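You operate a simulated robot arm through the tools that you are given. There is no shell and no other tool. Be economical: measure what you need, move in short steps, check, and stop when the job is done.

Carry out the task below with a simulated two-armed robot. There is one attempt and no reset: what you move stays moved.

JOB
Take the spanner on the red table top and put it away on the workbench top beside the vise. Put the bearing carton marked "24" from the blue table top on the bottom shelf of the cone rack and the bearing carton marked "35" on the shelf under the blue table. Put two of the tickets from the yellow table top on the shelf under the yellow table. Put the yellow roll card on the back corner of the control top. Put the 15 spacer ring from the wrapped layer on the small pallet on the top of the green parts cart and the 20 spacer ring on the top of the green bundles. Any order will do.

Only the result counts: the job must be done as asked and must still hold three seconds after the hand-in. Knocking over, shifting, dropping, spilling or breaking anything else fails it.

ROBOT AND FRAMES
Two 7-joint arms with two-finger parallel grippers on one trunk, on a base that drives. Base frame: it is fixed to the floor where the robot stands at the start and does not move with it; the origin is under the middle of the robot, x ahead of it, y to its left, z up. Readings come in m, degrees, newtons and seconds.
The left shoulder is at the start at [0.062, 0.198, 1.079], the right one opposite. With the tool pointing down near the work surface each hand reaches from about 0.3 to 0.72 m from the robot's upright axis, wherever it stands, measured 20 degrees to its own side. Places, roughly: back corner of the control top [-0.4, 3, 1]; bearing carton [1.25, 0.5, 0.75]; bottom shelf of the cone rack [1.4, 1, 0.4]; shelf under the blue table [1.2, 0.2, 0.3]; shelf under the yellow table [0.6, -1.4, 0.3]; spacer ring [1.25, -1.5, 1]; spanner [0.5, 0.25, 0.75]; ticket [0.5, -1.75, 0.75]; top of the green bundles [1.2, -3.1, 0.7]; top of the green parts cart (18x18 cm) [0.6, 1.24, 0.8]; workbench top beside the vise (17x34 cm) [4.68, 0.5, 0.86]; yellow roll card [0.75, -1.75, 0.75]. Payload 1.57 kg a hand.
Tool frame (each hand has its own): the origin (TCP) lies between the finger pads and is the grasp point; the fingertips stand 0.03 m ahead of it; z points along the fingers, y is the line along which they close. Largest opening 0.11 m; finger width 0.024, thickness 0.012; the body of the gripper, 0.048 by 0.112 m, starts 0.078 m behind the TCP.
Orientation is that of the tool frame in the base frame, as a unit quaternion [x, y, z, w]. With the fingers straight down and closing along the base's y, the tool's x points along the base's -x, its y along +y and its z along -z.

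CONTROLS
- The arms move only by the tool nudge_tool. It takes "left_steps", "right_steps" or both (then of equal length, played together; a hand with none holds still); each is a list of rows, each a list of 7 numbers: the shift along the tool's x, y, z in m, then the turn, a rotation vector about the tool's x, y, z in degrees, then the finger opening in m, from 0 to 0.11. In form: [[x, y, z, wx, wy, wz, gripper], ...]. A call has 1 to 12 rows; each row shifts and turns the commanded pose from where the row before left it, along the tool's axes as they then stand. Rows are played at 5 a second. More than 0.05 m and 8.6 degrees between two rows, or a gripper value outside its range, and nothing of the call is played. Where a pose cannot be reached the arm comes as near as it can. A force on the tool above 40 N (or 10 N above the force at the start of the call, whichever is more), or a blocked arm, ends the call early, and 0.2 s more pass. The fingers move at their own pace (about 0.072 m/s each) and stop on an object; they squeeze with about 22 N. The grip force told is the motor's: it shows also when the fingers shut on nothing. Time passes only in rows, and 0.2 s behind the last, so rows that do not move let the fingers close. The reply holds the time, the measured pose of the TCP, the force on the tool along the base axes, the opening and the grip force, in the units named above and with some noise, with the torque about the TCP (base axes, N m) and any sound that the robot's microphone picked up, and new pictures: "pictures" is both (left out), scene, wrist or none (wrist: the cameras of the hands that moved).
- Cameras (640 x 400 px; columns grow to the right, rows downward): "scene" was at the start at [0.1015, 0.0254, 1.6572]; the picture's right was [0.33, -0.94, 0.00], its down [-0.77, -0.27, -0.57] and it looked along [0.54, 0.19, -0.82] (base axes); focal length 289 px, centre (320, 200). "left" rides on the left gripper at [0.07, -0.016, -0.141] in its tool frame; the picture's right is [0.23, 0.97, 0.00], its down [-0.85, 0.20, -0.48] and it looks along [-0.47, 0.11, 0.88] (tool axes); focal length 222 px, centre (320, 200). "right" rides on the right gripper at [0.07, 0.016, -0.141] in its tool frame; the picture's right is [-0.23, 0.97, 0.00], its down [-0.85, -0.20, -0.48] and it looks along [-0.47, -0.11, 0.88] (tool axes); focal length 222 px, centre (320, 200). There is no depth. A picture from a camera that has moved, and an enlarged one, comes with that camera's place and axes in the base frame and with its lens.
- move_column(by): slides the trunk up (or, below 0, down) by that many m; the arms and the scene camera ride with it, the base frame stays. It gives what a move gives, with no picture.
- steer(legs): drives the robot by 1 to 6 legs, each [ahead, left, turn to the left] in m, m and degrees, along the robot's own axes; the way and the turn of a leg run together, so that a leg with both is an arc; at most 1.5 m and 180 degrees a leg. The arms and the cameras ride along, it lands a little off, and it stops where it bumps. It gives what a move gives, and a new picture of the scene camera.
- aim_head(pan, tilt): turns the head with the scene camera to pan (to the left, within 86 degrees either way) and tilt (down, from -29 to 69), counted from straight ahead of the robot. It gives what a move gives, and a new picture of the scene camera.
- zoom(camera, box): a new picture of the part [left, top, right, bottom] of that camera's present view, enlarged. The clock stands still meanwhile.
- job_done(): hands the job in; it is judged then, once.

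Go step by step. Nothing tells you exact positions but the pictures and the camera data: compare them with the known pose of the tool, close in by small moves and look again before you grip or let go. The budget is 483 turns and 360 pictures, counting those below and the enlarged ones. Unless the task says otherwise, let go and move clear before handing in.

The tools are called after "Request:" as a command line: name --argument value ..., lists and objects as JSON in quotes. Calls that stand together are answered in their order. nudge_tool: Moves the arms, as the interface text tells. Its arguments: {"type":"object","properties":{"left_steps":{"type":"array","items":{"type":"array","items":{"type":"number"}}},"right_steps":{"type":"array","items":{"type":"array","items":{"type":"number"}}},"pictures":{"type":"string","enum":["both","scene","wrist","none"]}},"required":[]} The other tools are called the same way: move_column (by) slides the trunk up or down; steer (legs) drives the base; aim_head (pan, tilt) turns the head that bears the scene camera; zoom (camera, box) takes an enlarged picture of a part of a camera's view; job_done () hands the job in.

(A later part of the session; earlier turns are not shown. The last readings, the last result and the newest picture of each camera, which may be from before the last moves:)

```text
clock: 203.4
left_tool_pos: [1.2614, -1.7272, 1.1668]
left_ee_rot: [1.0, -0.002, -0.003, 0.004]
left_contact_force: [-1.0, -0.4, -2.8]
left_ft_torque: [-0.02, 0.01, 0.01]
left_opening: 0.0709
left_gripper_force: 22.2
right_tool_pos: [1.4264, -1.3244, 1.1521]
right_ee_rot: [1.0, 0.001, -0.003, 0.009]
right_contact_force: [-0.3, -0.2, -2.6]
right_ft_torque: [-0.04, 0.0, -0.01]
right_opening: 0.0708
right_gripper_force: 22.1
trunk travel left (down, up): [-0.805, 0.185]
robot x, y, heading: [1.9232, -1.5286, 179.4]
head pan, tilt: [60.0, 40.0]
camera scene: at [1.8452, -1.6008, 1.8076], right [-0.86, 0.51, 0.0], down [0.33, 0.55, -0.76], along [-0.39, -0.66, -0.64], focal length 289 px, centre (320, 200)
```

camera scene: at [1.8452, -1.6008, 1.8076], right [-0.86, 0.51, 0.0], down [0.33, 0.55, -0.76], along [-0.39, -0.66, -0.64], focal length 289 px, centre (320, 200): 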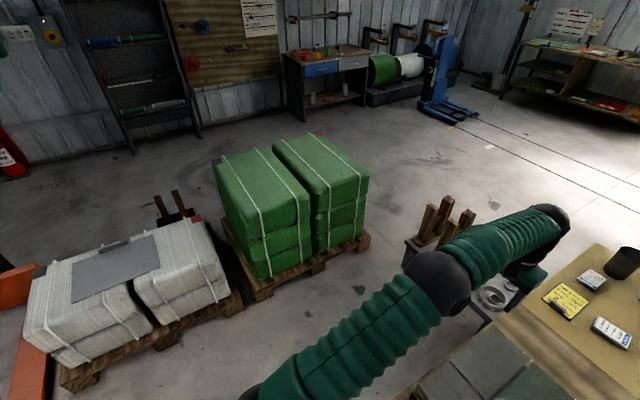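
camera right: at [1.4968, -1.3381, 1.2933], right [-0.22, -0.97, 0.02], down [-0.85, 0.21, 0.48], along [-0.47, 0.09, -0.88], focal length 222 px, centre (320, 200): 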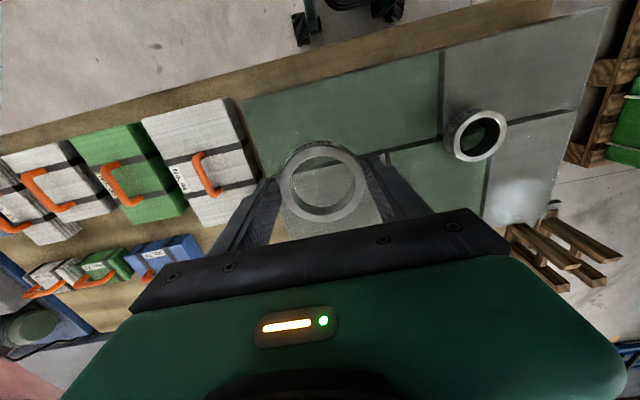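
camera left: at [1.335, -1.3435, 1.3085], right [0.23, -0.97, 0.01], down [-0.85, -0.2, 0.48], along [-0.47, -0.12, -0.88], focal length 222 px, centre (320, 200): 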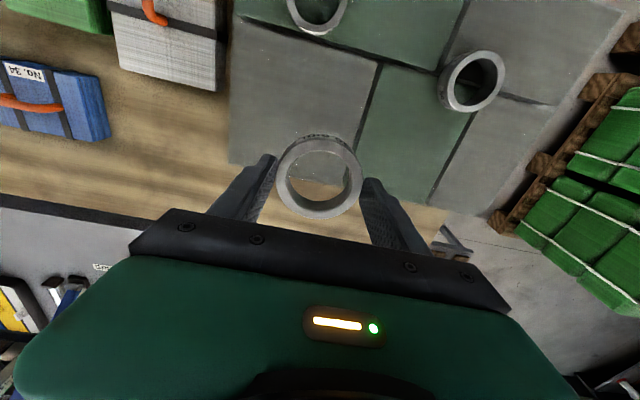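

There is an aisle between bench (y≥-1.7) and bundles (y≤-2.65). I drive in facing the bundles to put ring 20 on the nearer stack, ~(1.5, -2.85).

Request:
steer --legs '[[0, 0.45, 0], [0, 0, 90.6]]'

Request:
aim_head --pan -15 --tilt 45

```text
clock: 209.9
left_tool_pos: [2.1339, -2.6257, 1.1682]
left_ee_rot: [0.701, 0.713, 0.001, 0.006]
left_contact_force: [-0.1, -0.5, -2.5]
left_ft_torque: [0.01, -0.01, 0.02]
left_opening: 0.0711
left_gripper_force: 21.8
right_tool_pos: [1.7263, -2.4708, 1.1523]
right_ee_rot: [0.698, 0.716, 0.005, 0.009]
right_contact_force: [-0.8, 0.4, -2.4]
right_ft_torque: [0.0, -0.03, 0.04]
right_opening: 0.0706
right_gripper_force: 22.2
trunk travel left (down, up): [-0.805, 0.185]
robot x, y, heading: [1.9192, -1.9639, -89.1]
head pan, tilt: [60.0, 40.0]
camera scene: at [1.9949, -2.0447, 1.8076], right [-0.49, -0.87, 0.0], down [-0.56, 0.32, -0.77], along [0.67, -0.37, -0.64], focal length 289 px, centre (320, 200)
```

scene: 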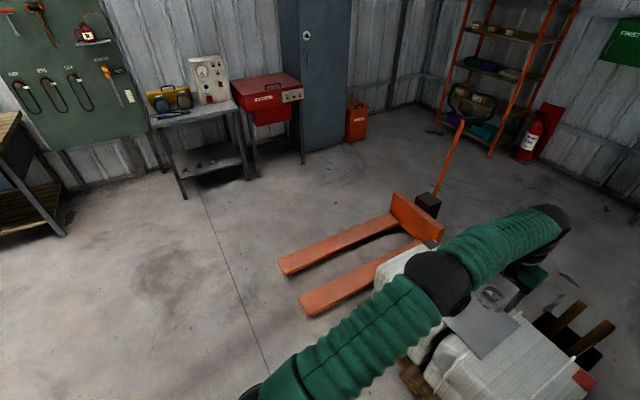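

```text
clock: 211.4
left_tool_pos: [2.1334, -2.6232, 1.1688]
left_ee_rot: [0.701, 0.714, 0.0, 0.006]
left_contact_force: [1.0, 0.6, -2.5]
left_ft_torque: [-0.01, 0.0, 0.01]
left_opening: 0.0711
left_gripper_force: 21.9
right_tool_pos: [1.7278, -2.4684, 1.1521]
right_ee_rot: [0.698, 0.716, 0.004, 0.009]
right_contact_force: [-0.7, -0.4, -2.1]
right_ft_torque: [0.0, 0.01, 0.0]
right_opening: 0.0707
right_gripper_force: 21.8
trunk travel left (down, up): [-0.805, 0.185]
robot x, y, heading: [1.9239, -1.9666, -89.1]
head pan, tilt: [-15.0, 45.0]
camera scene: at [1.9013, -2.0819, 1.8002], right [-0.97, 0.25, 0.0], down [0.17, 0.69, -0.7], along [-0.17, -0.68, -0.71], focal length 289 px, centre (320, 200)
```

scene: 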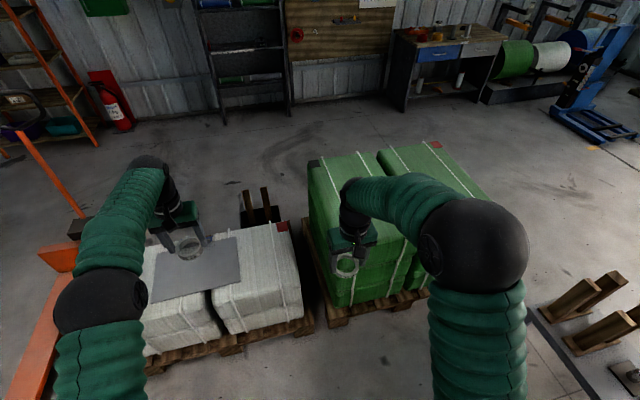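

Request:
steer --legs '[[0.23, 0, -0.9], [0, -0.5, 0]]'

Request:
aim_head --pan 5 --tilt 50

```text
clock: 215.7
left_tool_pos: [1.6501, -2.8622, 1.1675]
left_ee_rot: [0.703, 0.711, -0.003, 0.003]
left_contact_force: [0.3, -0.3, -3.1]
left_ft_torque: [0.01, 0.0, -0.01]
left_opening: 0.0713
left_gripper_force: 22.4
right_tool_pos: [1.2428, -2.7051, 1.1552]
right_ee_rot: [0.7, 0.714, 0.001, 0.007]
right_contact_force: [0.6, -0.1, -2.2]
right_ft_torque: [0.01, 0.02, 0.0]
right_opening: 0.0708
right_gripper_force: 22.0
trunk travel left (down, up): [-0.805, 0.185]
robot x, y, heading: [1.4323, -2.2029, -89.8]
head pan, tilt: [-15.0, 45.0]
camera scene: at [1.4241, -2.319, 1.8003], right [-0.97, 0.25, 0.01], down [0.17, 0.69, -0.71], along [-0.18, -0.68, -0.71], focal length 289 px, centre (320, 200)
```

scene: 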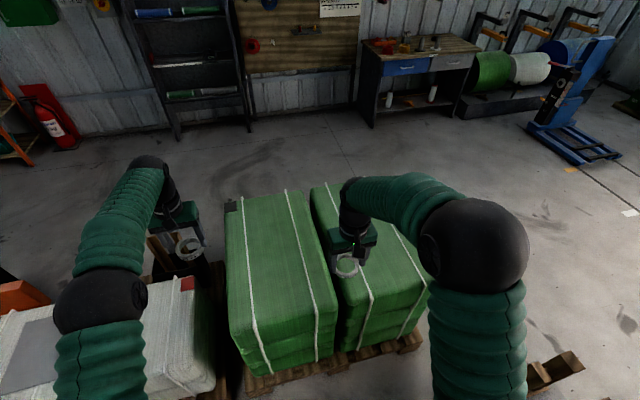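

```text
clock: 216.5
left_tool_pos: [1.6462, -2.8588, 1.17]
left_ee_rot: [0.703, 0.712, -0.003, 0.006]
left_contact_force: [-0.4, -0.1, -3.8]
left_ft_torque: [0.03, 0.06, 0.01]
left_opening: 0.0709
left_gripper_force: 22.5
right_tool_pos: [1.2414, -2.7025, 1.1544]
right_ee_rot: [0.7, 0.714, 0.002, 0.008]
right_contact_force: [-0.2, -0.1, -2.0]
right_ft_torque: [-0.03, 0.0, 0.0]
right_opening: 0.0708
right_gripper_force: 22.5
trunk travel left (down, up): [-0.805, 0.185]
robot x, y, heading: [1.4358, -2.2024, -89.6]
head pan, tilt: [5.0, 50.0]
camera scene: at [1.4459, -2.317, 1.7933], right [-1.0, -0.09, 0.0], down [-0.07, 0.76, -0.64], along [0.06, -0.64, -0.77], focal length 289 px, centre (320, 200)
```

scene: 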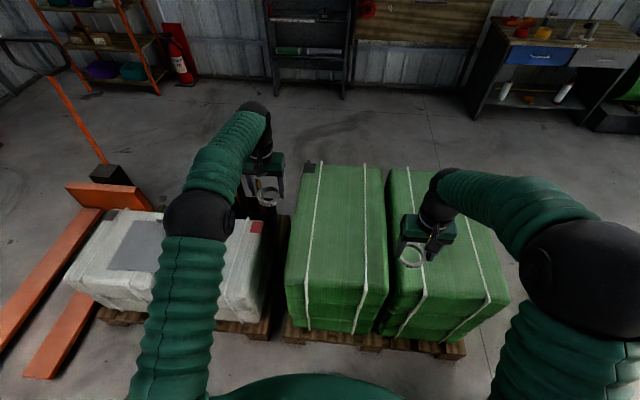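

Request:
steer --legs '[[0, -0.1, 0]]'

Request:
nudge_tool --left_steps '[[0, -0.045, 0, 0, 0, 0, 0], [0, -0.045, 0.0, 0, 0, 0, 0], [0, 0, 0.04, 0, 0, 0, 0], [0, 0, 0.05, 0, 0, 0, 0], [0, 0, 0.05, 0, 0, 0, 0], [0, 0, 0.05, 0, 0, 0, 0], [0, 0, 0, 0, 0, 0, 0]]' --pictures "both"

```text
clock: 217.6
left_tool_pos: [1.581, -2.861, 1.165]
left_ee_rot: [0.702, 0.712, -0.011, -0.002]
left_contact_force: [2.1, 0.7, -3.0]
left_ft_torque: [0.0, 0.11, 0.03]
left_opening: 0.0711
left_gripper_force: 21.7
right_tool_pos: [1.1741, -2.7014, 1.1608]
right_ee_rot: [0.699, 0.715, -0.007, 0.001]
right_contact_force: [0.9, -0.5, -2.1]
right_ft_torque: [0.03, 0.06, 0.05]
right_opening: 0.0707
right_gripper_force: 21.9
trunk travel left (down, up): [-0.805, 0.185]
robot x, y, heading: [1.3416, -2.2076, -89.9]
head pan, tilt: [5.0, 50.0]
camera scene: at [1.3927, -2.317, 1.7925], right [-1.0, -0.09, 0.03], down [-0.09, 0.77, -0.64], along [0.04, -0.64, -0.77], focal length 289 px, centre (320, 200)
```

scene: 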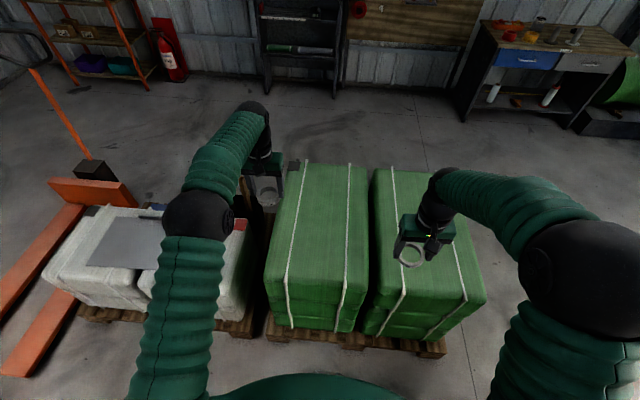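

```text
clock: 219.2
left_tool_pos: [1.4672, -2.863, 0.9809]
left_ee_rot: [0.701, 0.713, -0.004, 0.005]
left_contact_force: [0.4, 0.8, -3.1]
left_ft_torque: [0.0, 0.01, -0.02]
left_opening: 0.071
left_gripper_force: 21.5
right_tool_pos: [1.1514, -2.6997, 1.1572]
right_ee_rot: [0.698, 0.716, 0.0, 0.01]
right_contact_force: [0.6, -0.2, -1.3]
right_ft_torque: [-0.03, 0.04, -0.01]
right_opening: 0.0707
right_gripper_force: 21.7
trunk travel left (down, up): [-0.805, 0.185]
robot x, y, heading: [1.3399, -2.2012, -89.7]
head pan, tilt: [5.0, 50.0]
camera scene: at [1.3465, -2.3174, 1.7933], right [-1.0, -0.09, 0.0], down [-0.07, 0.77, -0.64], along [0.06, -0.64, -0.77], focal length 289 px, centre (320, 200)
camera left: at [1.45, -2.7911, 1.1221], right [0.97, 0.24, 0.0], down [0.21, -0.85, 0.49], along [0.12, -0.48, -0.87], focal length 222 px, centre (320, 200)
```

scene: 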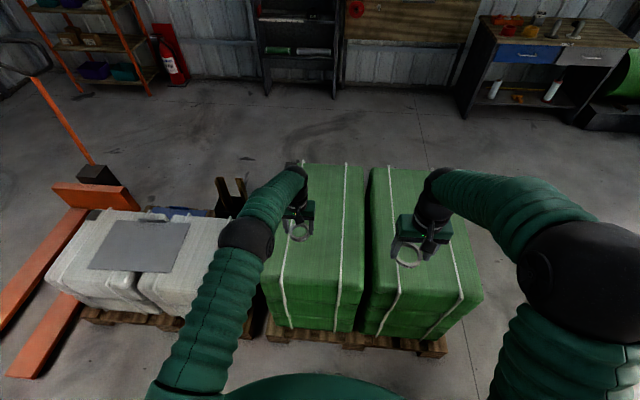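
left: 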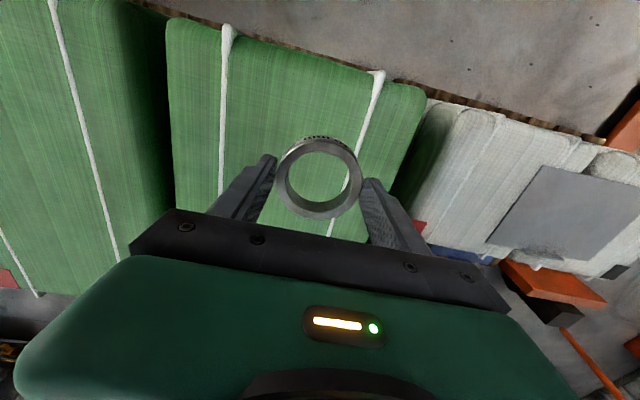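

Request:
nudge_tool --left_steps '[[0, -0.043, 0, 0, 0, 0, 0], [0, 0, 0.05, 0, 0, 0, 0], [0, 0, 0.05, 0, 0, 0, 0], [0, 0, 0.03, 0, 0, 0, 0], [0, 0, 0, 0, 0, 0, 0]]' --pictures "wrist"

Request:
zoom --camera "scene" --box '[230, 150, 430, 275]'

```text
clock: 220.4
left_tool_pos: [1.4273, -2.8503, 0.8637]
left_ee_rot: [0.703, 0.711, -0.001, 0.006]
left_contact_force: [-0.1, 0.2, -3.0]
left_ft_torque: [0.01, -0.03, 0.0]
left_opening: 0.0711
left_gripper_force: 21.6
left hand out of reach, approached as far as the arm can: row 3, 4
right_tool_pos: [1.146, -2.7008, 1.1563]
right_ee_rot: [0.699, 0.715, 0.001, 0.01]
right_contact_force: [0.1, 0.1, -2.1]
right_ft_torque: [0.01, 0.04, -0.03]
right_opening: 0.0704
right_gripper_force: 22.0
trunk travel left (down, up): [-0.805, 0.185]
robot x, y, heading: [1.3399, -2.2025, -89.9]
head pan, tilt: [5.0, 50.0]
camera left: at [1.4097, -2.7777, 1.005], right [0.97, 0.24, 0.0], down [0.21, -0.85, 0.49], along [0.12, -0.47, -0.87], focal length 222 px, centre (320, 200)
```

left: 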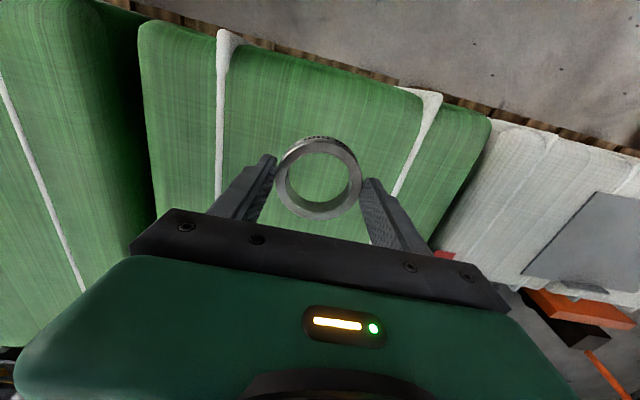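

```text
3.20 times, centred on (330, 212) of scene
camera zoom: at [1.354, -2.3175, 1.7933], right [-1.0, -0.09, 0.0], down [-0.07, 0.77, -0.64], along [0.06, -0.64, -0.77], focal length 925 px, centre (288, 160)
```

zoom: 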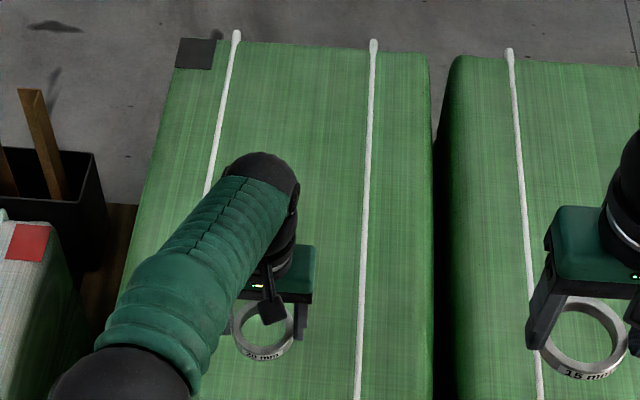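

Near the arm's reach limit; I raise the hand, lower the trunk 10 cm and move the base 6 cm closer for comfort.

Request:
nudge_tool --left_steps '[[0, 0, -0.04, 0, 0, 0, 0], [0, 0, -0.04, 0, 0, 0, 0], [0, 0, 0, 0, 0, 0, 0]]' --pictures "none"

Request:
move_column --by -0.1

Request:
steer --legs '[[0.06, 0, 0]]'

Request:
nudge_tool --left_steps '[[0, 0, 0, 0, 0, 0, 0]]' --pictures "wrist"

```text
clock: 221.2
left_tool_pos: [1.4294, -2.8487, 0.9451]
left_ee_rot: [0.701, 0.713, -0.002, 0.005]
left_contact_force: [0.7, -0.3, -2.7]
left_ft_torque: [0.02, 0.03, -0.02]
left_opening: 0.0709
left_gripper_force: 22.3
right_tool_pos: [1.1505, -2.7004, 1.1577]
right_ee_rot: [0.699, 0.715, 0.001, 0.009]
right_contact_force: [-0.4, -0.4, -2.1]
right_ft_torque: [0.05, 0.05, -0.02]
right_opening: 0.0705
right_gripper_force: 22.4
trunk travel left (down, up): [-0.805, 0.185]
robot x, y, heading: [1.3433, -2.2021, -89.8]
head pan, tilt: [5.0, 50.0]
```

```text
clock: 222.6
left_tool_pos: [1.4229, -2.847, 0.8458]
left_ee_rot: [0.702, 0.712, -0.001, 0.008]
left_contact_force: [1.2, 0.1, -2.6]
left_ft_torque: [0.06, 0.02, 0.0]
left_opening: 0.0709
left_gripper_force: 21.8
right_tool_pos: [1.1433, -2.6994, 1.0566]
right_ee_rot: [0.699, 0.715, 0.002, 0.012]
right_contact_force: [0.7, 0.3, -1.6]
right_ft_torque: [0.01, 0.0, 0.04]
right_opening: 0.0707
right_gripper_force: 21.7
trunk travel left (down, up): [-0.705, 0.285]
robot x, y, heading: [1.3366, -2.204, -89.7]
head pan, tilt: [5.0, 50.0]
```

```text
clock: 223.5
left_tool_pos: [1.4239, -2.9004, 0.8508]
left_ee_rot: [0.702, 0.712, -0.005, 0.009]
left_contact_force: [-0.3, -0.3, -2.5]
left_ft_torque: [0.0, 0.02, 0.0]
left_opening: 0.071
left_gripper_force: 22.0
right_tool_pos: [1.1449, -2.7518, 1.0601]
right_ee_rot: [0.699, 0.715, -0.001, 0.013]
right_contact_force: [-0.7, 0.4, -1.8]
right_ft_torque: [0.01, 0.0, 0.04]
right_opening: 0.0707
right_gripper_force: 22.1
trunk travel left (down, up): [-0.705, 0.285]
robot x, y, heading: [1.3382, -2.2626, -90.0]
head pan, tilt: [5.0, 50.0]
camera scene: at [1.3463, -2.3644, 1.6943], right [-1.0, -0.09, 0.0], down [-0.07, 0.76, -0.65], along [0.06, -0.64, -0.76], focal length 289 px, centre (320, 200)
```

scene: 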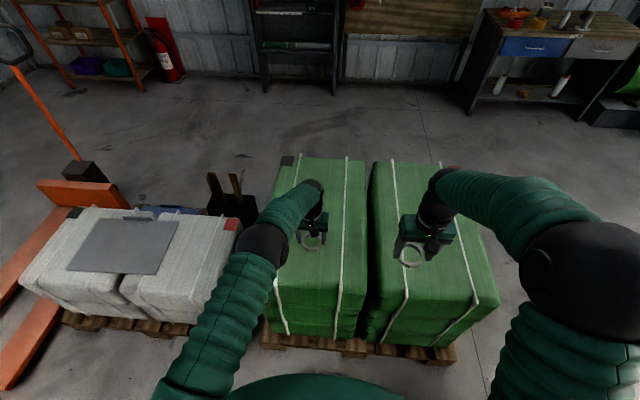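

```text
clock: 223.9
left_tool_pos: [1.4229, -2.9073, 0.8481]
left_ee_rot: [0.702, 0.712, -0.002, 0.008]
left_contact_force: [-0.3, 0.5, -2.7]
left_ft_torque: [0.01, 0.01, -0.02]
left_opening: 0.0709
left_gripper_force: 22.0
right_tool_pos: [1.144, -2.7574, 1.0574]
right_ee_rot: [0.699, 0.715, 0.0, 0.013]
right_contact_force: [0.2, 0.0, -2.1]
right_ft_torque: [0.0, -0.01, 0.01]
right_opening: 0.0707
right_gripper_force: 22.1
trunk travel left (down, up): [-0.705, 0.285]
robot x, y, heading: [1.3392, -2.2643, -89.9]
head pan, tilt: [5.0, 50.0]
camera left: at [1.404, -2.8334, 0.9883], right [0.97, 0.24, 0.01], down [0.21, -0.85, 0.49], along [0.12, -0.48, -0.87], focal length 222 px, centre (320, 200)
```

left: 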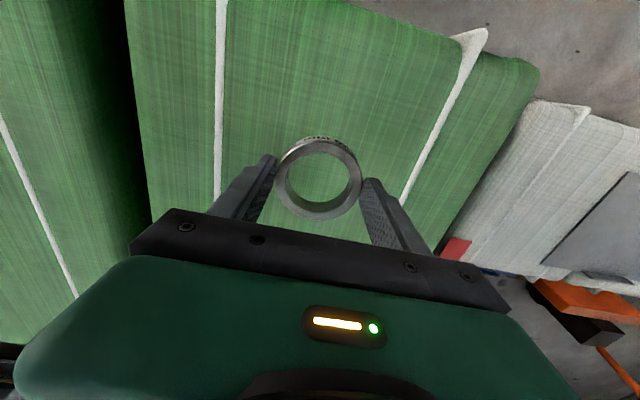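

Now guarded descent.

Request:
nudge_tool --left_steps '[[0, 0, 0.03, 0, 0, 0, 0], [0, 0, 0.012, 0, 0, 0, 0], [0, 0, 0.008, 0, 0, 0, 0], [0, 0, 0.005, 0, 0, 0, 0], [0, 0, 0, 0, 0, 0, 0]]' --pictures "wrist"

Request:
zoom --camera "scene" --box '[250, 190, 380, 271]'

```text
clock: 225.1
left_tool_pos: [1.4232, -2.9079, 0.791]
left_ee_rot: [0.702, 0.712, -0.002, 0.009]
left_contact_force: [0.0, -0.5, -2.9]
left_ft_torque: [0.02, 0.02, 0.03]
left_opening: 0.0708
left_gripper_force: 21.8
right_tool_pos: [1.1452, -2.7569, 1.0562]
right_ee_rot: [0.7, 0.714, 0.002, 0.012]
right_contact_force: [0.1, -0.6, -2.2]
right_ft_torque: [-0.01, 0.01, 0.02]
right_opening: 0.0706
right_gripper_force: 21.5
trunk travel left (down, up): [-0.705, 0.285]
robot x, y, heading: [1.3396, -2.2625, -89.8]
head pan, tilt: [5.0, 50.0]
camera left: at [1.4047, -2.8357, 0.932], right [0.97, 0.24, 0.0], down [0.21, -0.85, 0.49], along [0.12, -0.48, -0.87], focal length 222 px, centre (320, 200)
```

left: 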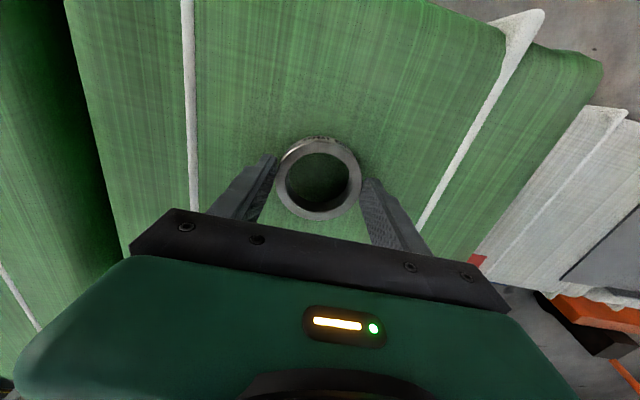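

```text
4.92 times, centred on (315, 230) of scene
camera zoom: at [1.3455, -2.3764, 1.6933], right [-1.0, -0.09, 0.0], down [-0.07, 0.77, -0.64], along [0.06, -0.64, -0.77], focal length 1423 px, centre (345, 50)
```

zoom: 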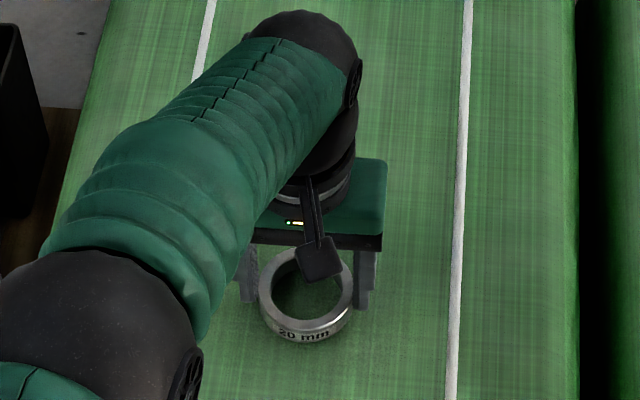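

Request:
nudge_tool --left_steps '[[0, 0, 0.004, 0, 0, 0, 0], [0, 0, 0.004, 0, 0, 0, 0], [0, 0, 0.003, 0, 0, 0, 0], [0, 0, 0.002, 0, 0, 0, 0], [0, 0, 0, 0, 0, 0, 0]]' --pictures "wrist"

```text
clock: 226.3
left_tool_pos: [1.4229, -2.9083, 0.7811]
left_ee_rot: [0.702, 0.712, -0.003, 0.009]
left_contact_force: [-0.5, -3.1, 16.3]
left_ft_torque: [-0.32, 0.21, 0.11]
left_opening: 0.0713
left_gripper_force: 21.7
right_tool_pos: [1.1418, -2.7551, 1.0577]
right_ee_rot: [0.699, 0.715, 0.001, 0.013]
right_contact_force: [-0.2, 0.2, -2.4]
right_ft_torque: [0.0, 0.0, -0.01]
right_opening: 0.0709
right_gripper_force: 22.4
trunk travel left (down, up): [-0.705, 0.285]
robot x, y, heading: [1.3391, -2.2606, -89.9]
head pan, tilt: [5.0, 50.0]
camera left: at [1.4046, -2.834, 0.9214], right [0.97, 0.24, 0.0], down [0.21, -0.84, 0.5], along [0.12, -0.48, -0.87], focal length 222 px, centre (320, 200)
```

left: 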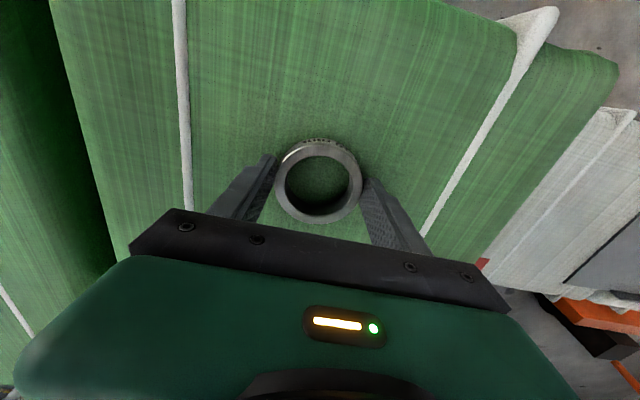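

Firm contact on the bundle top. Release and rise.

Request:
nudge_tool --left_steps '[[0, 0, -0.001, 0, 0, 0, 0], [0, 0, 0, 0, 0, 0, 0.1], [0, 0, 0, 0, 0, 0, 0.1], [0, 0, -0.03, 0, 0, 0, 0.1], [0, 0, -0.05, 0, 0, 0, 0.1], [0, 0, -0.05, 0, 0, 0, 0.1], [0, 0, -0.05, 0, 0, 0, 0.1]]' --pictures "both"

```text
clock: 227.9
left_tool_pos: [1.4194, -2.9006, 0.9612]
left_ee_rot: [0.702, 0.712, -0.001, 0.009]
left_contact_force: [0.3, 1.3, 1.4]
left_ft_torque: [-0.02, 0.0, 0.02]
left_opening: 0.1
left_gripper_force: 0.1
right_tool_pos: [1.1436, -2.7562, 1.0577]
right_ee_rot: [0.7, 0.714, 0.001, 0.012]
right_contact_force: [1.3, -0.1, -2.8]
right_ft_torque: [0.0, 0.0, 0.02]
right_opening: 0.0706
right_gripper_force: 22.0
trunk travel left (down, up): [-0.705, 0.285]
robot x, y, heading: [1.3383, -2.262, -89.9]
head pan, tilt: [5.0, 50.0]
camera scene: at [1.3449, -2.3739, 1.6934], right [-1.0, -0.09, 0.0], down [-0.07, 0.76, -0.64], along [0.06, -0.64, -0.77], focal length 289 px, centre (320, 200)
camera left: at [1.4015, -2.8282, 1.1026], right [0.97, 0.24, 0.01], down [0.21, -0.85, 0.49], along [0.12, -0.48, -0.87], focal length 222 px, centre (320, 200)
```

scene: 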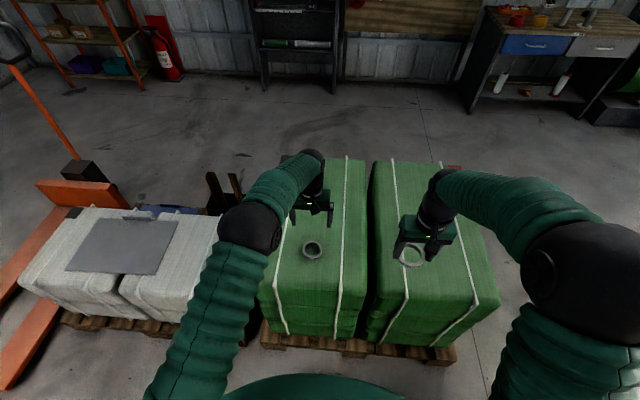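
left: 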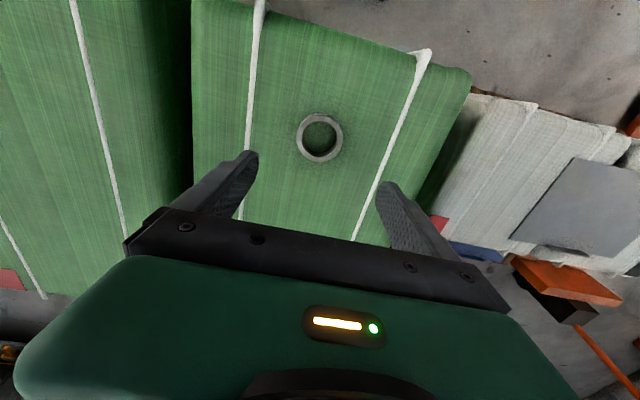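

Ring 20 sits on the bundle. Now I leave the aisle and travel around to the near side with ring 15.

Request:
steer --legs '[[0, 0.75, 0], [-0.2, 0, 0], [0, 0, -90], [-0.55, 0, 0], [0, -1.4, 0], [0, -1.4, 0]]'

Request:
aim_head --pan -30 --tilt 35

```text
clock: 253.2
left_tool_pos: [1.9711, 0.6672, 0.96]
left_ee_rot: [1.0, 0.026, -0.007, 0.003]
left_contact_force: [0.3, -1.3, 0.2]
left_ft_torque: [0.01, 0.01, 0.01]
left_opening: 0.1
left_gripper_force: 0.2
right_tool_pos: [2.1059, 0.948, 1.0585]
right_ee_rot: [0.999, 0.031, -0.007, 0.009]
right_contact_force: [0.0, -0.4, -1.2]
right_ft_torque: [0.0, -0.07, -0.01]
right_opening: 0.0705
right_gripper_force: 22.0
trunk travel left (down, up): [-0.705, 0.285]
robot x, y, heading: [2.6075, 0.7736, -177.5]
head pan, tilt: [5.0, 50.0]
camera scene: at [2.4946, 0.7613, 1.6934], right [-0.13, 0.99, 0.0], down [0.76, 0.1, -0.64], along [-0.64, -0.08, -0.77], focal length 289 px, centre (320, 200)
```

scene: 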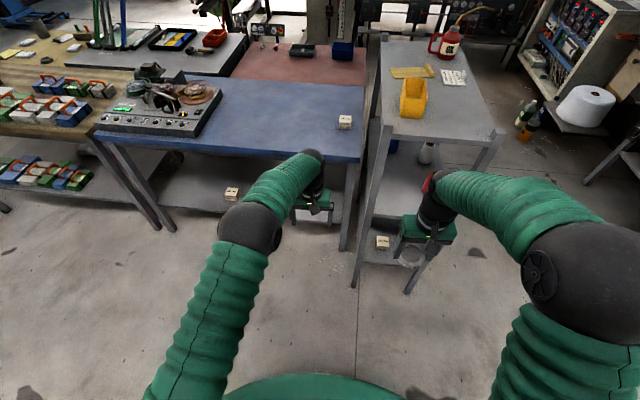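

```text
clock: 254.2
left_tool_pos: [1.9723, 0.6677, 0.9625]
left_ee_rot: [1.0, 0.026, -0.007, 0.004]
left_contact_force: [-0.6, 0.2, -0.5]
left_ft_torque: [-0.01, 0.04, 0.01]
left_opening: 0.0998
left_gripper_force: 0.0
right_tool_pos: [2.1078, 0.9504, 1.0582]
right_ee_rot: [0.999, 0.031, -0.008, 0.01]
right_contact_force: [1.0, -0.5, -2.7]
right_ft_torque: [0.0, -0.02, -0.01]
right_opening: 0.0707
right_gripper_force: 22.6
trunk travel left (down, up): [-0.705, 0.285]
robot x, y, heading: [2.6041, 0.7721, -177.7]
head pan, tilt: [-30.0, 35.0]
camera scene: at [2.4929, 0.8149, 1.7151], right [0.46, 0.89, 0.0], down [0.51, -0.27, -0.82], along [-0.72, 0.38, -0.58], focal length 289 px, centre (320, 200)
```

scene: 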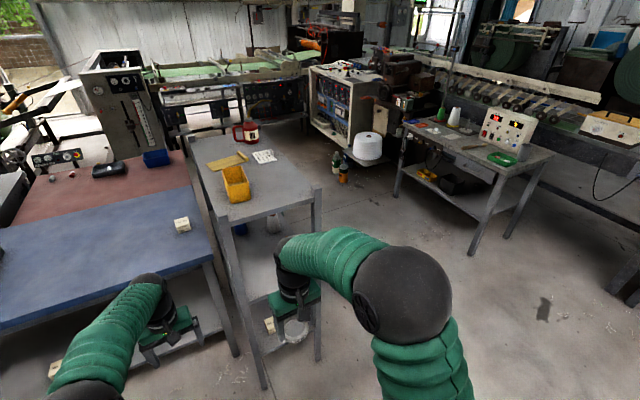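

Request:
steer --legs '[[0, -1.2, -2.3], [1.4, 0, 0], [1.0, 0, 0]]'

```text
clock: 271.6
left_tool_pos: [-0.4267, 1.7685, 0.9627]
left_ee_rot: [0.999, 0.036, -0.008, 0.004]
left_contact_force: [-0.4, 0.8, -0.8]
left_ft_torque: [0.01, -0.01, 0.0]
left_opening: 0.1002
left_gripper_force: 0.2
right_tool_pos: [-0.2971, 2.0508, 1.0586]
right_ee_rot: [0.999, 0.04, -0.008, 0.01]
right_contact_force: [0.7, -0.7, -2.1]
right_ft_torque: [-0.03, -0.05, 0.01]
right_opening: 0.0701
right_gripper_force: 21.8
trunk travel left (down, up): [-0.705, 0.285]
robot x, y, heading: [0.2036, 1.8822, -176.7]
head pan, tilt: [-30.0, 35.0]
camera scene: at [0.0911, 1.9245, 1.7152], right [0.45, 0.89, 0.0], down [0.52, -0.26, -0.82], along [-0.73, 0.37, -0.58], focal length 289 px, centre (320, 200)
```

scene: 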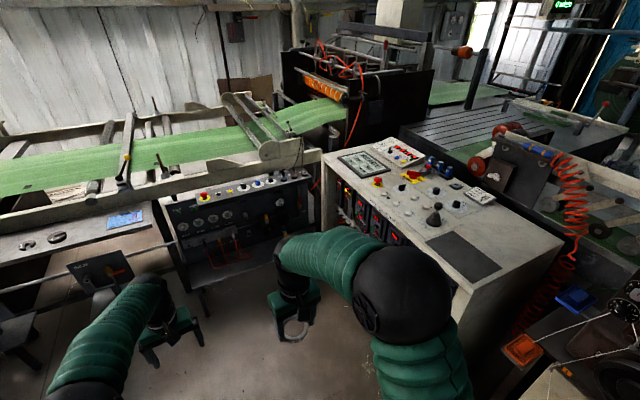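

I see the control top (x −1.2…−0.2, y 2.5…3.1). First ring 15: I go on a bit, turn via −y to face +x, and come up to the cart.

Request:
steer --legs '[[0.6, -0.03, 0], [0, 0, 176.7], [0, -0.35, 0]]'

Request:
aim_head --pan -10 --tilt 42

```text
clock: 284.1
left_tool_pos: [0.2686, 1.6557, 0.9635]
left_ee_rot: [-0.03, 1.0, 0.001, 0.009]
left_contact_force: [0.4, 0.6, 0.7]
left_ft_torque: [-0.05, -0.02, 0.0]
left_opening: 0.0999
left_gripper_force: 0.1
right_tool_pos: [0.1331, 1.3742, 1.0604]
right_ee_rot: [-0.033, 0.999, 0.006, 0.01]
right_contact_force: [-0.8, 0.6, -1.7]
right_ft_torque: [-0.06, 0.03, 0.03]
right_opening: 0.0701
right_gripper_force: 21.8
trunk travel left (down, up): [-0.705, 0.285]
robot x, y, heading: [-0.365, 1.537, 2.7]
head pan, tilt: [-30.0, 35.0]
camera scene: at [-0.2503, 1.5119, 1.7154], right [-0.46, -0.89, 0.01], down [-0.51, 0.26, -0.82], along [0.73, -0.38, -0.57], focal length 289 px, centre (320, 200)
```

scene: 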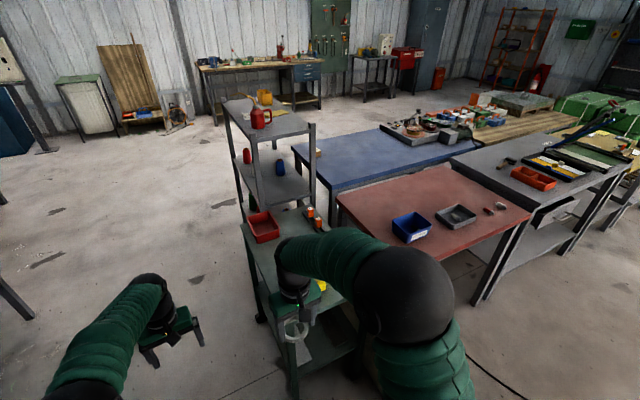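

```text
clock: 284.9
left_tool_pos: [0.266, 1.6518, 0.9651]
left_ee_rot: [-0.03, 1.0, 0.003, 0.009]
left_contact_force: [-1.2, 0.9, -0.4]
left_ft_torque: [-0.05, -0.03, -0.02]
left_opening: 0.1001
left_gripper_force: 0.0
right_tool_pos: [0.1317, 1.371, 1.0605]
right_ee_rot: [-0.033, 0.999, 0.009, 0.011]
right_contact_force: [-0.4, -0.1, -2.0]
right_ft_torque: [0.0, -0.03, 0.01]
right_opening: 0.0702
right_gripper_force: 22.3
trunk travel left (down, up): [-0.705, 0.285]
robot x, y, heading: [-0.3631, 1.5422, 2.8]
head pan, tilt: [-10.0, 42.0]
camera scene: at [-0.2456, 1.5364, 1.7047], right [-0.13, -0.99, 0.0], down [-0.67, 0.08, -0.74], along [0.74, -0.1, -0.67], focal length 289 px, centre (320, 200)
```

scene: 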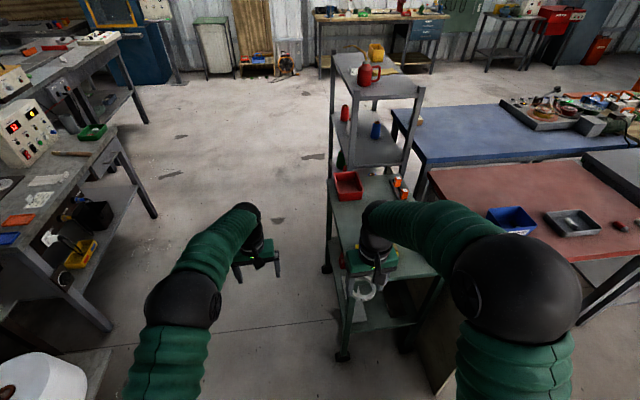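

Request:
zoom --camera "scene" --box '[310, 160, 470, 260]'

Request:
nudge_tool --right_steps '[[0, 0, 0, 0, 0, 0, 0]]' --pictures "wrist"

```text
4.00 times, centred on (390, 210) of scene
camera zoom: at [-0.2456, 1.5364, 1.7047], right [-0.13, -0.99, 0.0], down [-0.67, 0.08, -0.74], along [0.74, -0.1, -0.67], focal length 1156 px, centre (40, 160)
```

zoom: 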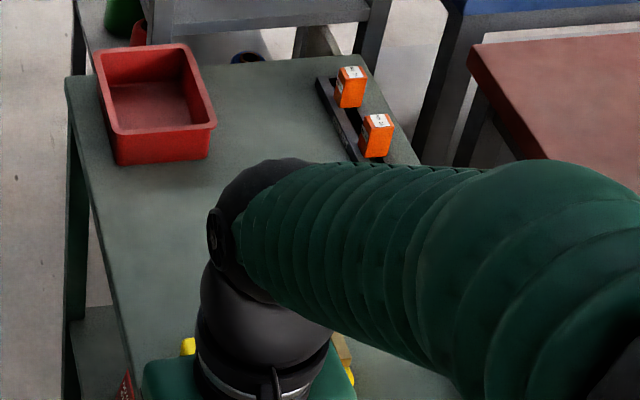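

```text
clock: 285.3
left_tool_pos: [0.2659, 1.6467, 0.9645]
left_ee_rot: [-0.029, 1.0, 0.006, 0.01]
left_contact_force: [-0.1, -0.1, -0.4]
left_ft_torque: [0.02, -0.02, 0.0]
left_opening: 0.0999
left_gripper_force: 0.1
right_tool_pos: [0.1324, 1.3641, 1.0589]
right_ee_rot: [-0.033, 0.999, 0.01, 0.01]
right_contact_force: [0.6, -0.2, -1.4]
right_ft_torque: [0.01, 0.02, 0.0]
right_opening: 0.07
right_gripper_force: 21.6
trunk travel left (down, up): [-0.705, 0.285]
robot x, y, heading: [-0.3639, 1.5384, 2.8]
head pan, tilt: [-10.0, 42.0]
camera right: at [0.0584, 1.3723, 1.1987], right [0.16, 0.99, 0.03], down [0.86, -0.15, 0.49], along [0.49, -0.06, -0.87], focal length 222 px, centre (320, 200)
```

right: 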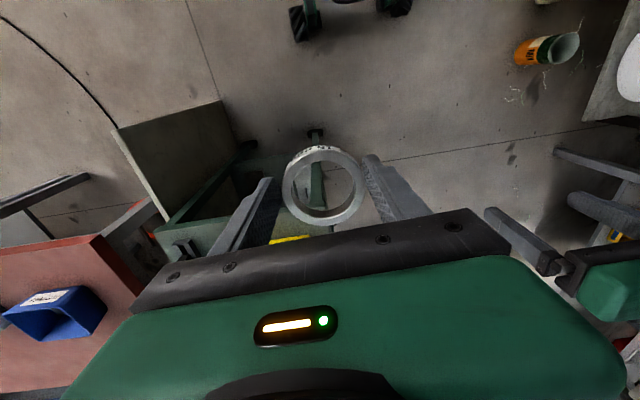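

Request:
steer --legs '[[0.0, -0.1, -2.8], [0.25, 0, 0]]'

Request:
nudge_tool --right_steps '[[-0.04, 0, 0, 0, 0, 0, 0], [-0.04, 0, 0, 0, 0, 0, 0], [0, 0, 0, 0, 0, 0, 0]]' --pictures "both"

Request:
zoom --camera "scene" --box '[280, 180, 480, 305]'

```text
clock: 287.9
left_tool_pos: [0.5242, 1.5265, 0.9643]
left_ee_rot: [-0.01, 1.0, 0.002, 0.011]
left_contact_force: [-0.4, -0.2, 0.6]
left_ft_torque: [0.0, -0.01, -0.01]
left_opening: 0.1
left_gripper_force: 0.1
right_tool_pos: [0.3781, 1.2508, 1.0619]
right_ee_rot: [-0.013, 1.0, 0.008, 0.012]
right_contact_force: [1.0, 1.0, -1.7]
right_ft_torque: [-0.04, 0.04, -0.01]
right_opening: 0.0698
right_gripper_force: 22.8
trunk travel left (down, up): [-0.705, 0.285]
robot x, y, heading: [-0.1097, 1.4399, -0.0]
head pan, tilt: [-10.0, 42.0]
camera scene: at [0.0068, 1.4213, 1.7048], right [-0.17, -0.99, 0.0], down [-0.66, 0.11, -0.74], along [0.73, -0.12, -0.67], focal length 289 px, centre (320, 200)
```

scene: 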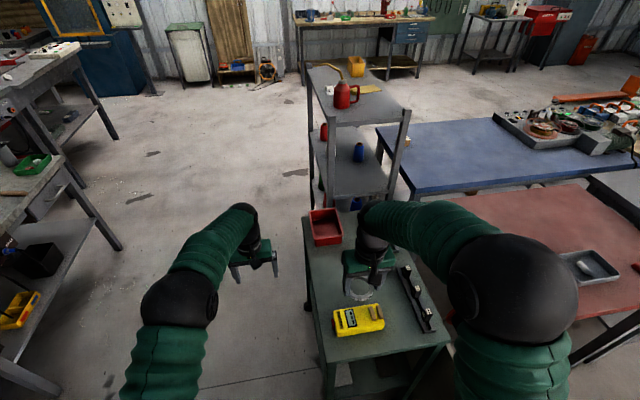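

```text
clock: 288.7
left_tool_pos: [0.5252, 1.5288, 0.9646]
left_ee_rot: [-0.01, 1.0, 0.001, 0.01]
left_contact_force: [-0.6, 0.1, 0.2]
left_ft_torque: [-0.01, 0.01, 0.03]
left_opening: 0.1
left_gripper_force: 0.1
right_tool_pos: [0.4583, 1.2521, 1.0628]
right_ee_rot: [-0.013, 1.0, 0.006, 0.011]
right_contact_force: [0.0, 0.0, -1.9]
right_ft_torque: [-0.01, 0.01, 0.02]
right_opening: 0.0698
right_gripper_force: 22.2
trunk travel left (down, up): [-0.705, 0.285]
robot x, y, heading: [-0.1094, 1.4406, 0.4]
head pan, tilt: [-10.0, 42.0]
camera scene: at [0.0099, 1.4196, 1.7046], right [-0.17, -0.99, 0.0], down [-0.66, 0.12, -0.74], along [0.73, -0.12, -0.67], focal length 289 px, centre (320, 200)
camera right: at [0.3844, 1.2656, 1.2032], right [0.2, 0.98, 0.02], down [0.85, -0.18, 0.5], along [0.49, -0.08, -0.87], focal length 222 px, centre (320, 200)
```

scene: 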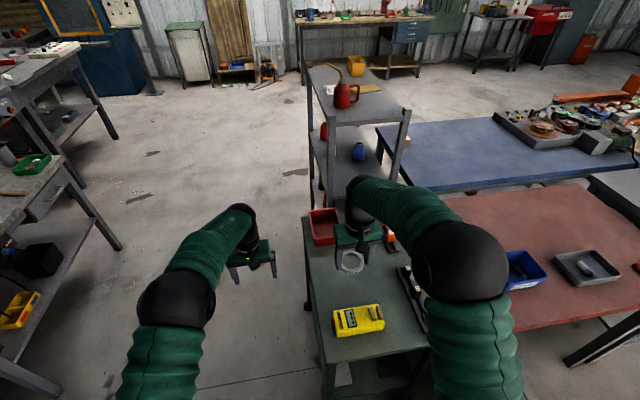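
right: 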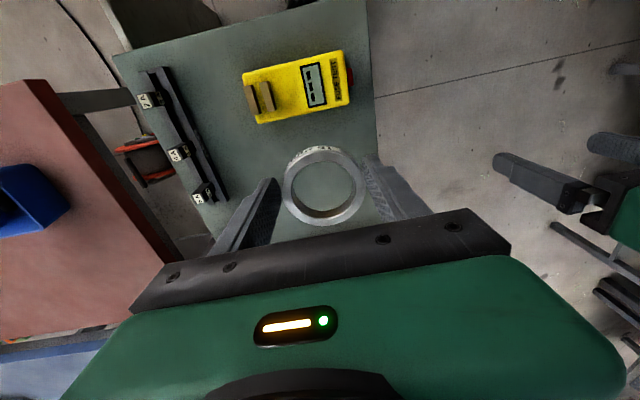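

```text
3.20 times, centred on (380, 242) of scene
camera zoom: at [0.0099, 1.4196, 1.7046], right [-0.17, -0.99, 0.0], down [-0.66, 0.12, -0.74], along [0.73, -0.12, -0.67], focal length 925 px, centre (128, 64)
```

zoom: 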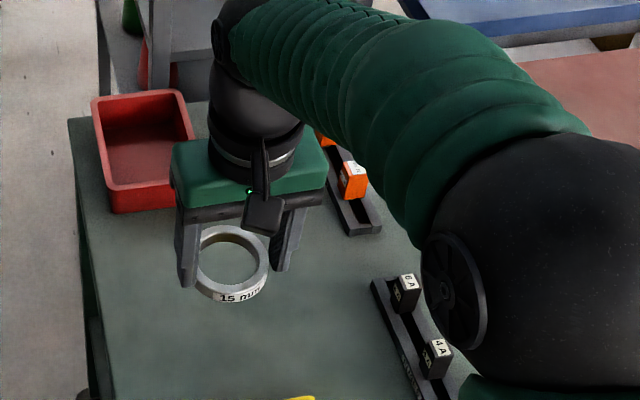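

The free spot on the cart is around (0.58, 1.24) between the meter and the red bin. I creep 3 cm closer, extend and lower.

Request:
steer --legs '[[0.03, 0, 0]]'

Request:
nudge_tool --right_steps '[[-0.03, -0.005, 0.04, 0, 0, 0, 0], [-0.03, -0.005, 0.04, 0, 0, 0, 0], [-0.03, 0, 0.04, 0, 0, 0, 0], [0, 0, 0.03, 0, 0, 0, 0], [0, 0, 0, 0, 0, 0, 0]]' --pictures "both"

Request:
zoom --camera "scene" --box '[280, 180, 480, 305]'

```text
clock: 289.5
left_tool_pos: [0.5482, 1.5293, 0.9701]
left_ee_rot: [-0.01, 1.0, 0.001, 0.015]
left_contact_force: [-0.6, -0.5, 0.8]
left_ft_torque: [0.01, -0.03, 0.01]
left_opening: 0.1002
left_gripper_force: 0.0
right_tool_pos: [0.481, 1.2546, 1.0689]
right_ee_rot: [-0.014, 1.0, 0.006, 0.016]
right_contact_force: [-0.1, -0.3, -1.2]
right_ft_torque: [-0.02, 0.0, -0.01]
right_opening: 0.07
right_gripper_force: 21.9
trunk travel left (down, up): [-0.705, 0.285]
robot x, y, heading: [-0.0756, 1.4407, 0.2]
head pan, tilt: [-10.0, 42.0]
camera scene: at [0.0282, 1.4228, 1.7056], right [-0.17, -0.99, 0.0], down [-0.66, 0.11, -0.75], along [0.74, -0.12, -0.67], focal length 289 px, centre (320, 200)
```

scene: 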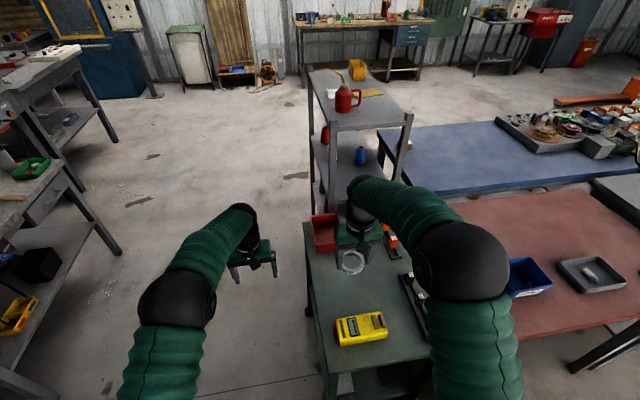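

```text
refused: row 1 steps farther than a row can; nothing moved
```

```text
3.20 times, centred on (380, 242) of scene
camera zoom: at [0.0282, 1.4228, 1.7056], right [-0.17, -0.99, 0.0], down [-0.66, 0.11, -0.75], along [0.74, -0.12, -0.67], focal length 925 px, centre (128, 64)
```

zoom: 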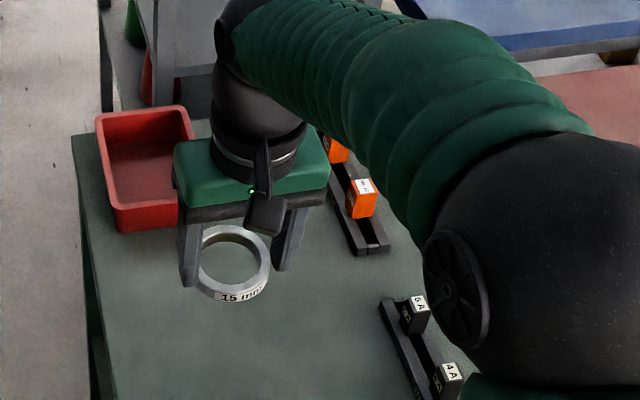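

Request:
nudge_tool --right_steps '[[-0.03, -0.005, 0.03, 0, 0, 0, 0], [-0.03, -0.005, 0.03, 0, 0, 0, 0], [-0.03, 0, 0.03, 0, 0, 0, 0], [0, 0, 0.04, 0, 0, 0, 0], [0, 0, 0.03, 0, 0, 0, 0], [0, 0, 0, 0, 0, 0, 0]]' --pictures "both"

Request:
zoom --camera "scene" --box '[280, 180, 480, 305]'

```text
clock: 290.9
left_tool_pos: [0.5541, 1.5277, 0.9672]
left_ee_rot: [-0.008, 1.0, 0.001, 0.012]
left_contact_force: [-1.0, -0.4, 0.0]
left_ft_torque: [0.02, -0.01, 0.0]
left_opening: 0.1002
left_gripper_force: 0.1
right_tool_pos: [0.5794, 1.2486, 0.9095]
right_ee_rot: [-0.014, 1.0, 0.007, 0.013]
right_contact_force: [1.2, -0.2, -2.0]
right_ft_torque: [0.02, 0.06, 0.02]
right_opening: 0.0696
right_gripper_force: 22.1
trunk travel left (down, up): [-0.705, 0.285]
robot x, y, heading: [-0.0774, 1.4394, 0.2]
head pan, tilt: [-10.0, 42.0]
camera scene: at [0.041, 1.4211, 1.7045], right [-0.17, -0.99, 0.0], down [-0.66, 0.11, -0.74], along [0.73, -0.12, -0.67], focal length 289 px, centre (320, 200)
camera right: at [0.5061, 1.2608, 1.049], right [0.2, 0.98, 0.02], down [0.85, -0.18, 0.5], along [0.49, -0.08, -0.87], focal length 222 px, centre (320, 200)
```

scene: 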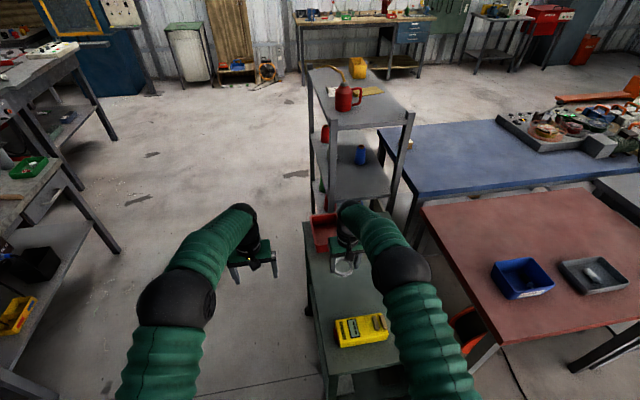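
right: 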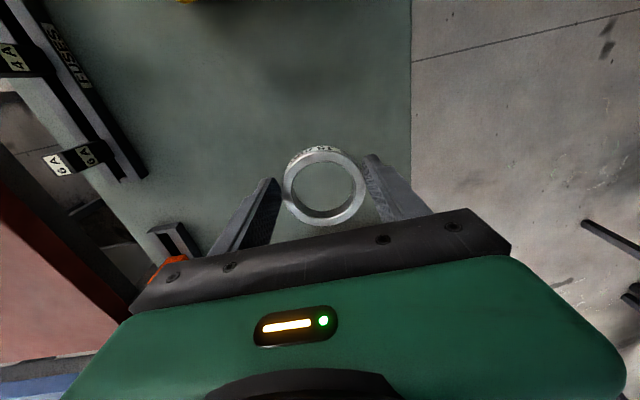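

```text
3.20 times, centred on (380, 242) of scene
camera zoom: at [0.041, 1.4211, 1.7045], right [-0.17, -0.99, 0.0], down [-0.66, 0.11, -0.74], along [0.73, -0.12, -0.67], focal length 925 px, centre (128, 64)
```

zoom: 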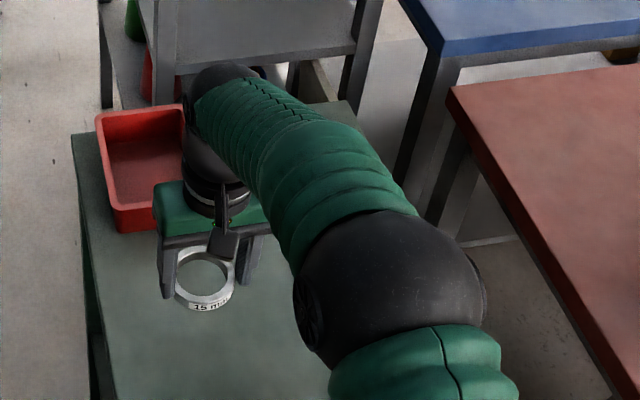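

Request:
nudge_tool --right_steps '[[0, -0.006, 0.012, 0, 0, 0, 0], [0, 0, 0.008, 0, 0, 0, 0], [0, 0, 0.006, 0, 0, 0, 0], [0, 0, 0.005, 0, 0, 0, 0], [0, 0, 0.005, 0, 0, 0, 0], [0, 0, 0.005, 0, 0, 0, 0], [0, 0, 0, 0, 0, 0, 0]]' --pictures "wrist"

Request:
zoom --camera "scene" --box '[280, 200, 440, 300]'

```text
clock: 292.5
left_tool_pos: [0.5537, 1.531, 0.9666]
left_ee_rot: [-0.01, 1.0, 0.001, 0.012]
left_contact_force: [0.0, 0.2, -0.2]
left_ft_torque: [-0.01, -0.03, -0.01]
left_opening: 0.0999
left_gripper_force: 0.1
right_tool_pos: [0.5816, 1.2449, 0.8674]
right_ee_rot: [-0.013, 1.0, 0.005, 0.013]
right_contact_force: [0.2, 0.7, -2.1]
right_ft_torque: [-0.01, 0.03, 0.01]
right_opening: 0.0699
right_gripper_force: 22.3
trunk travel left (down, up): [-0.705, 0.285]
robot x, y, heading: [-0.0785, 1.4382, 0.3]
head pan, tilt: [-10.0, 42.0]
camera right: at [0.5076, 1.2571, 1.0057], right [0.2, 0.98, 0.02], down [0.85, -0.18, 0.5], along [0.49, -0.09, -0.87], focal length 222 px, centre (320, 200)
```

right: 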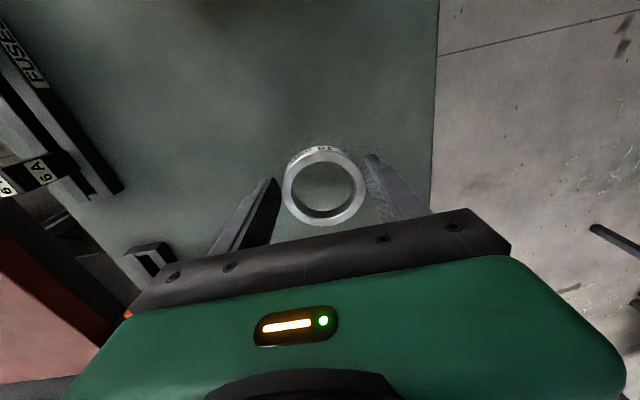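

```text
4.00 times, centred on (360, 250) of scene
camera zoom: at [0.0414, 1.4254, 1.7045], right [-0.17, -0.99, 0.0], down [-0.66, 0.11, -0.74], along [0.73, -0.12, -0.67], focal length 1156 px, centre (160, 0)
```

zoom: 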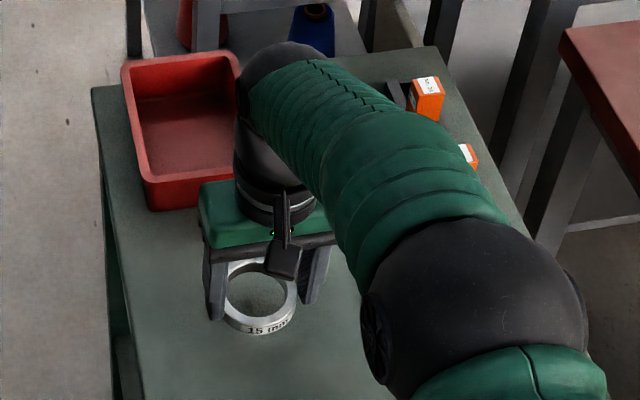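

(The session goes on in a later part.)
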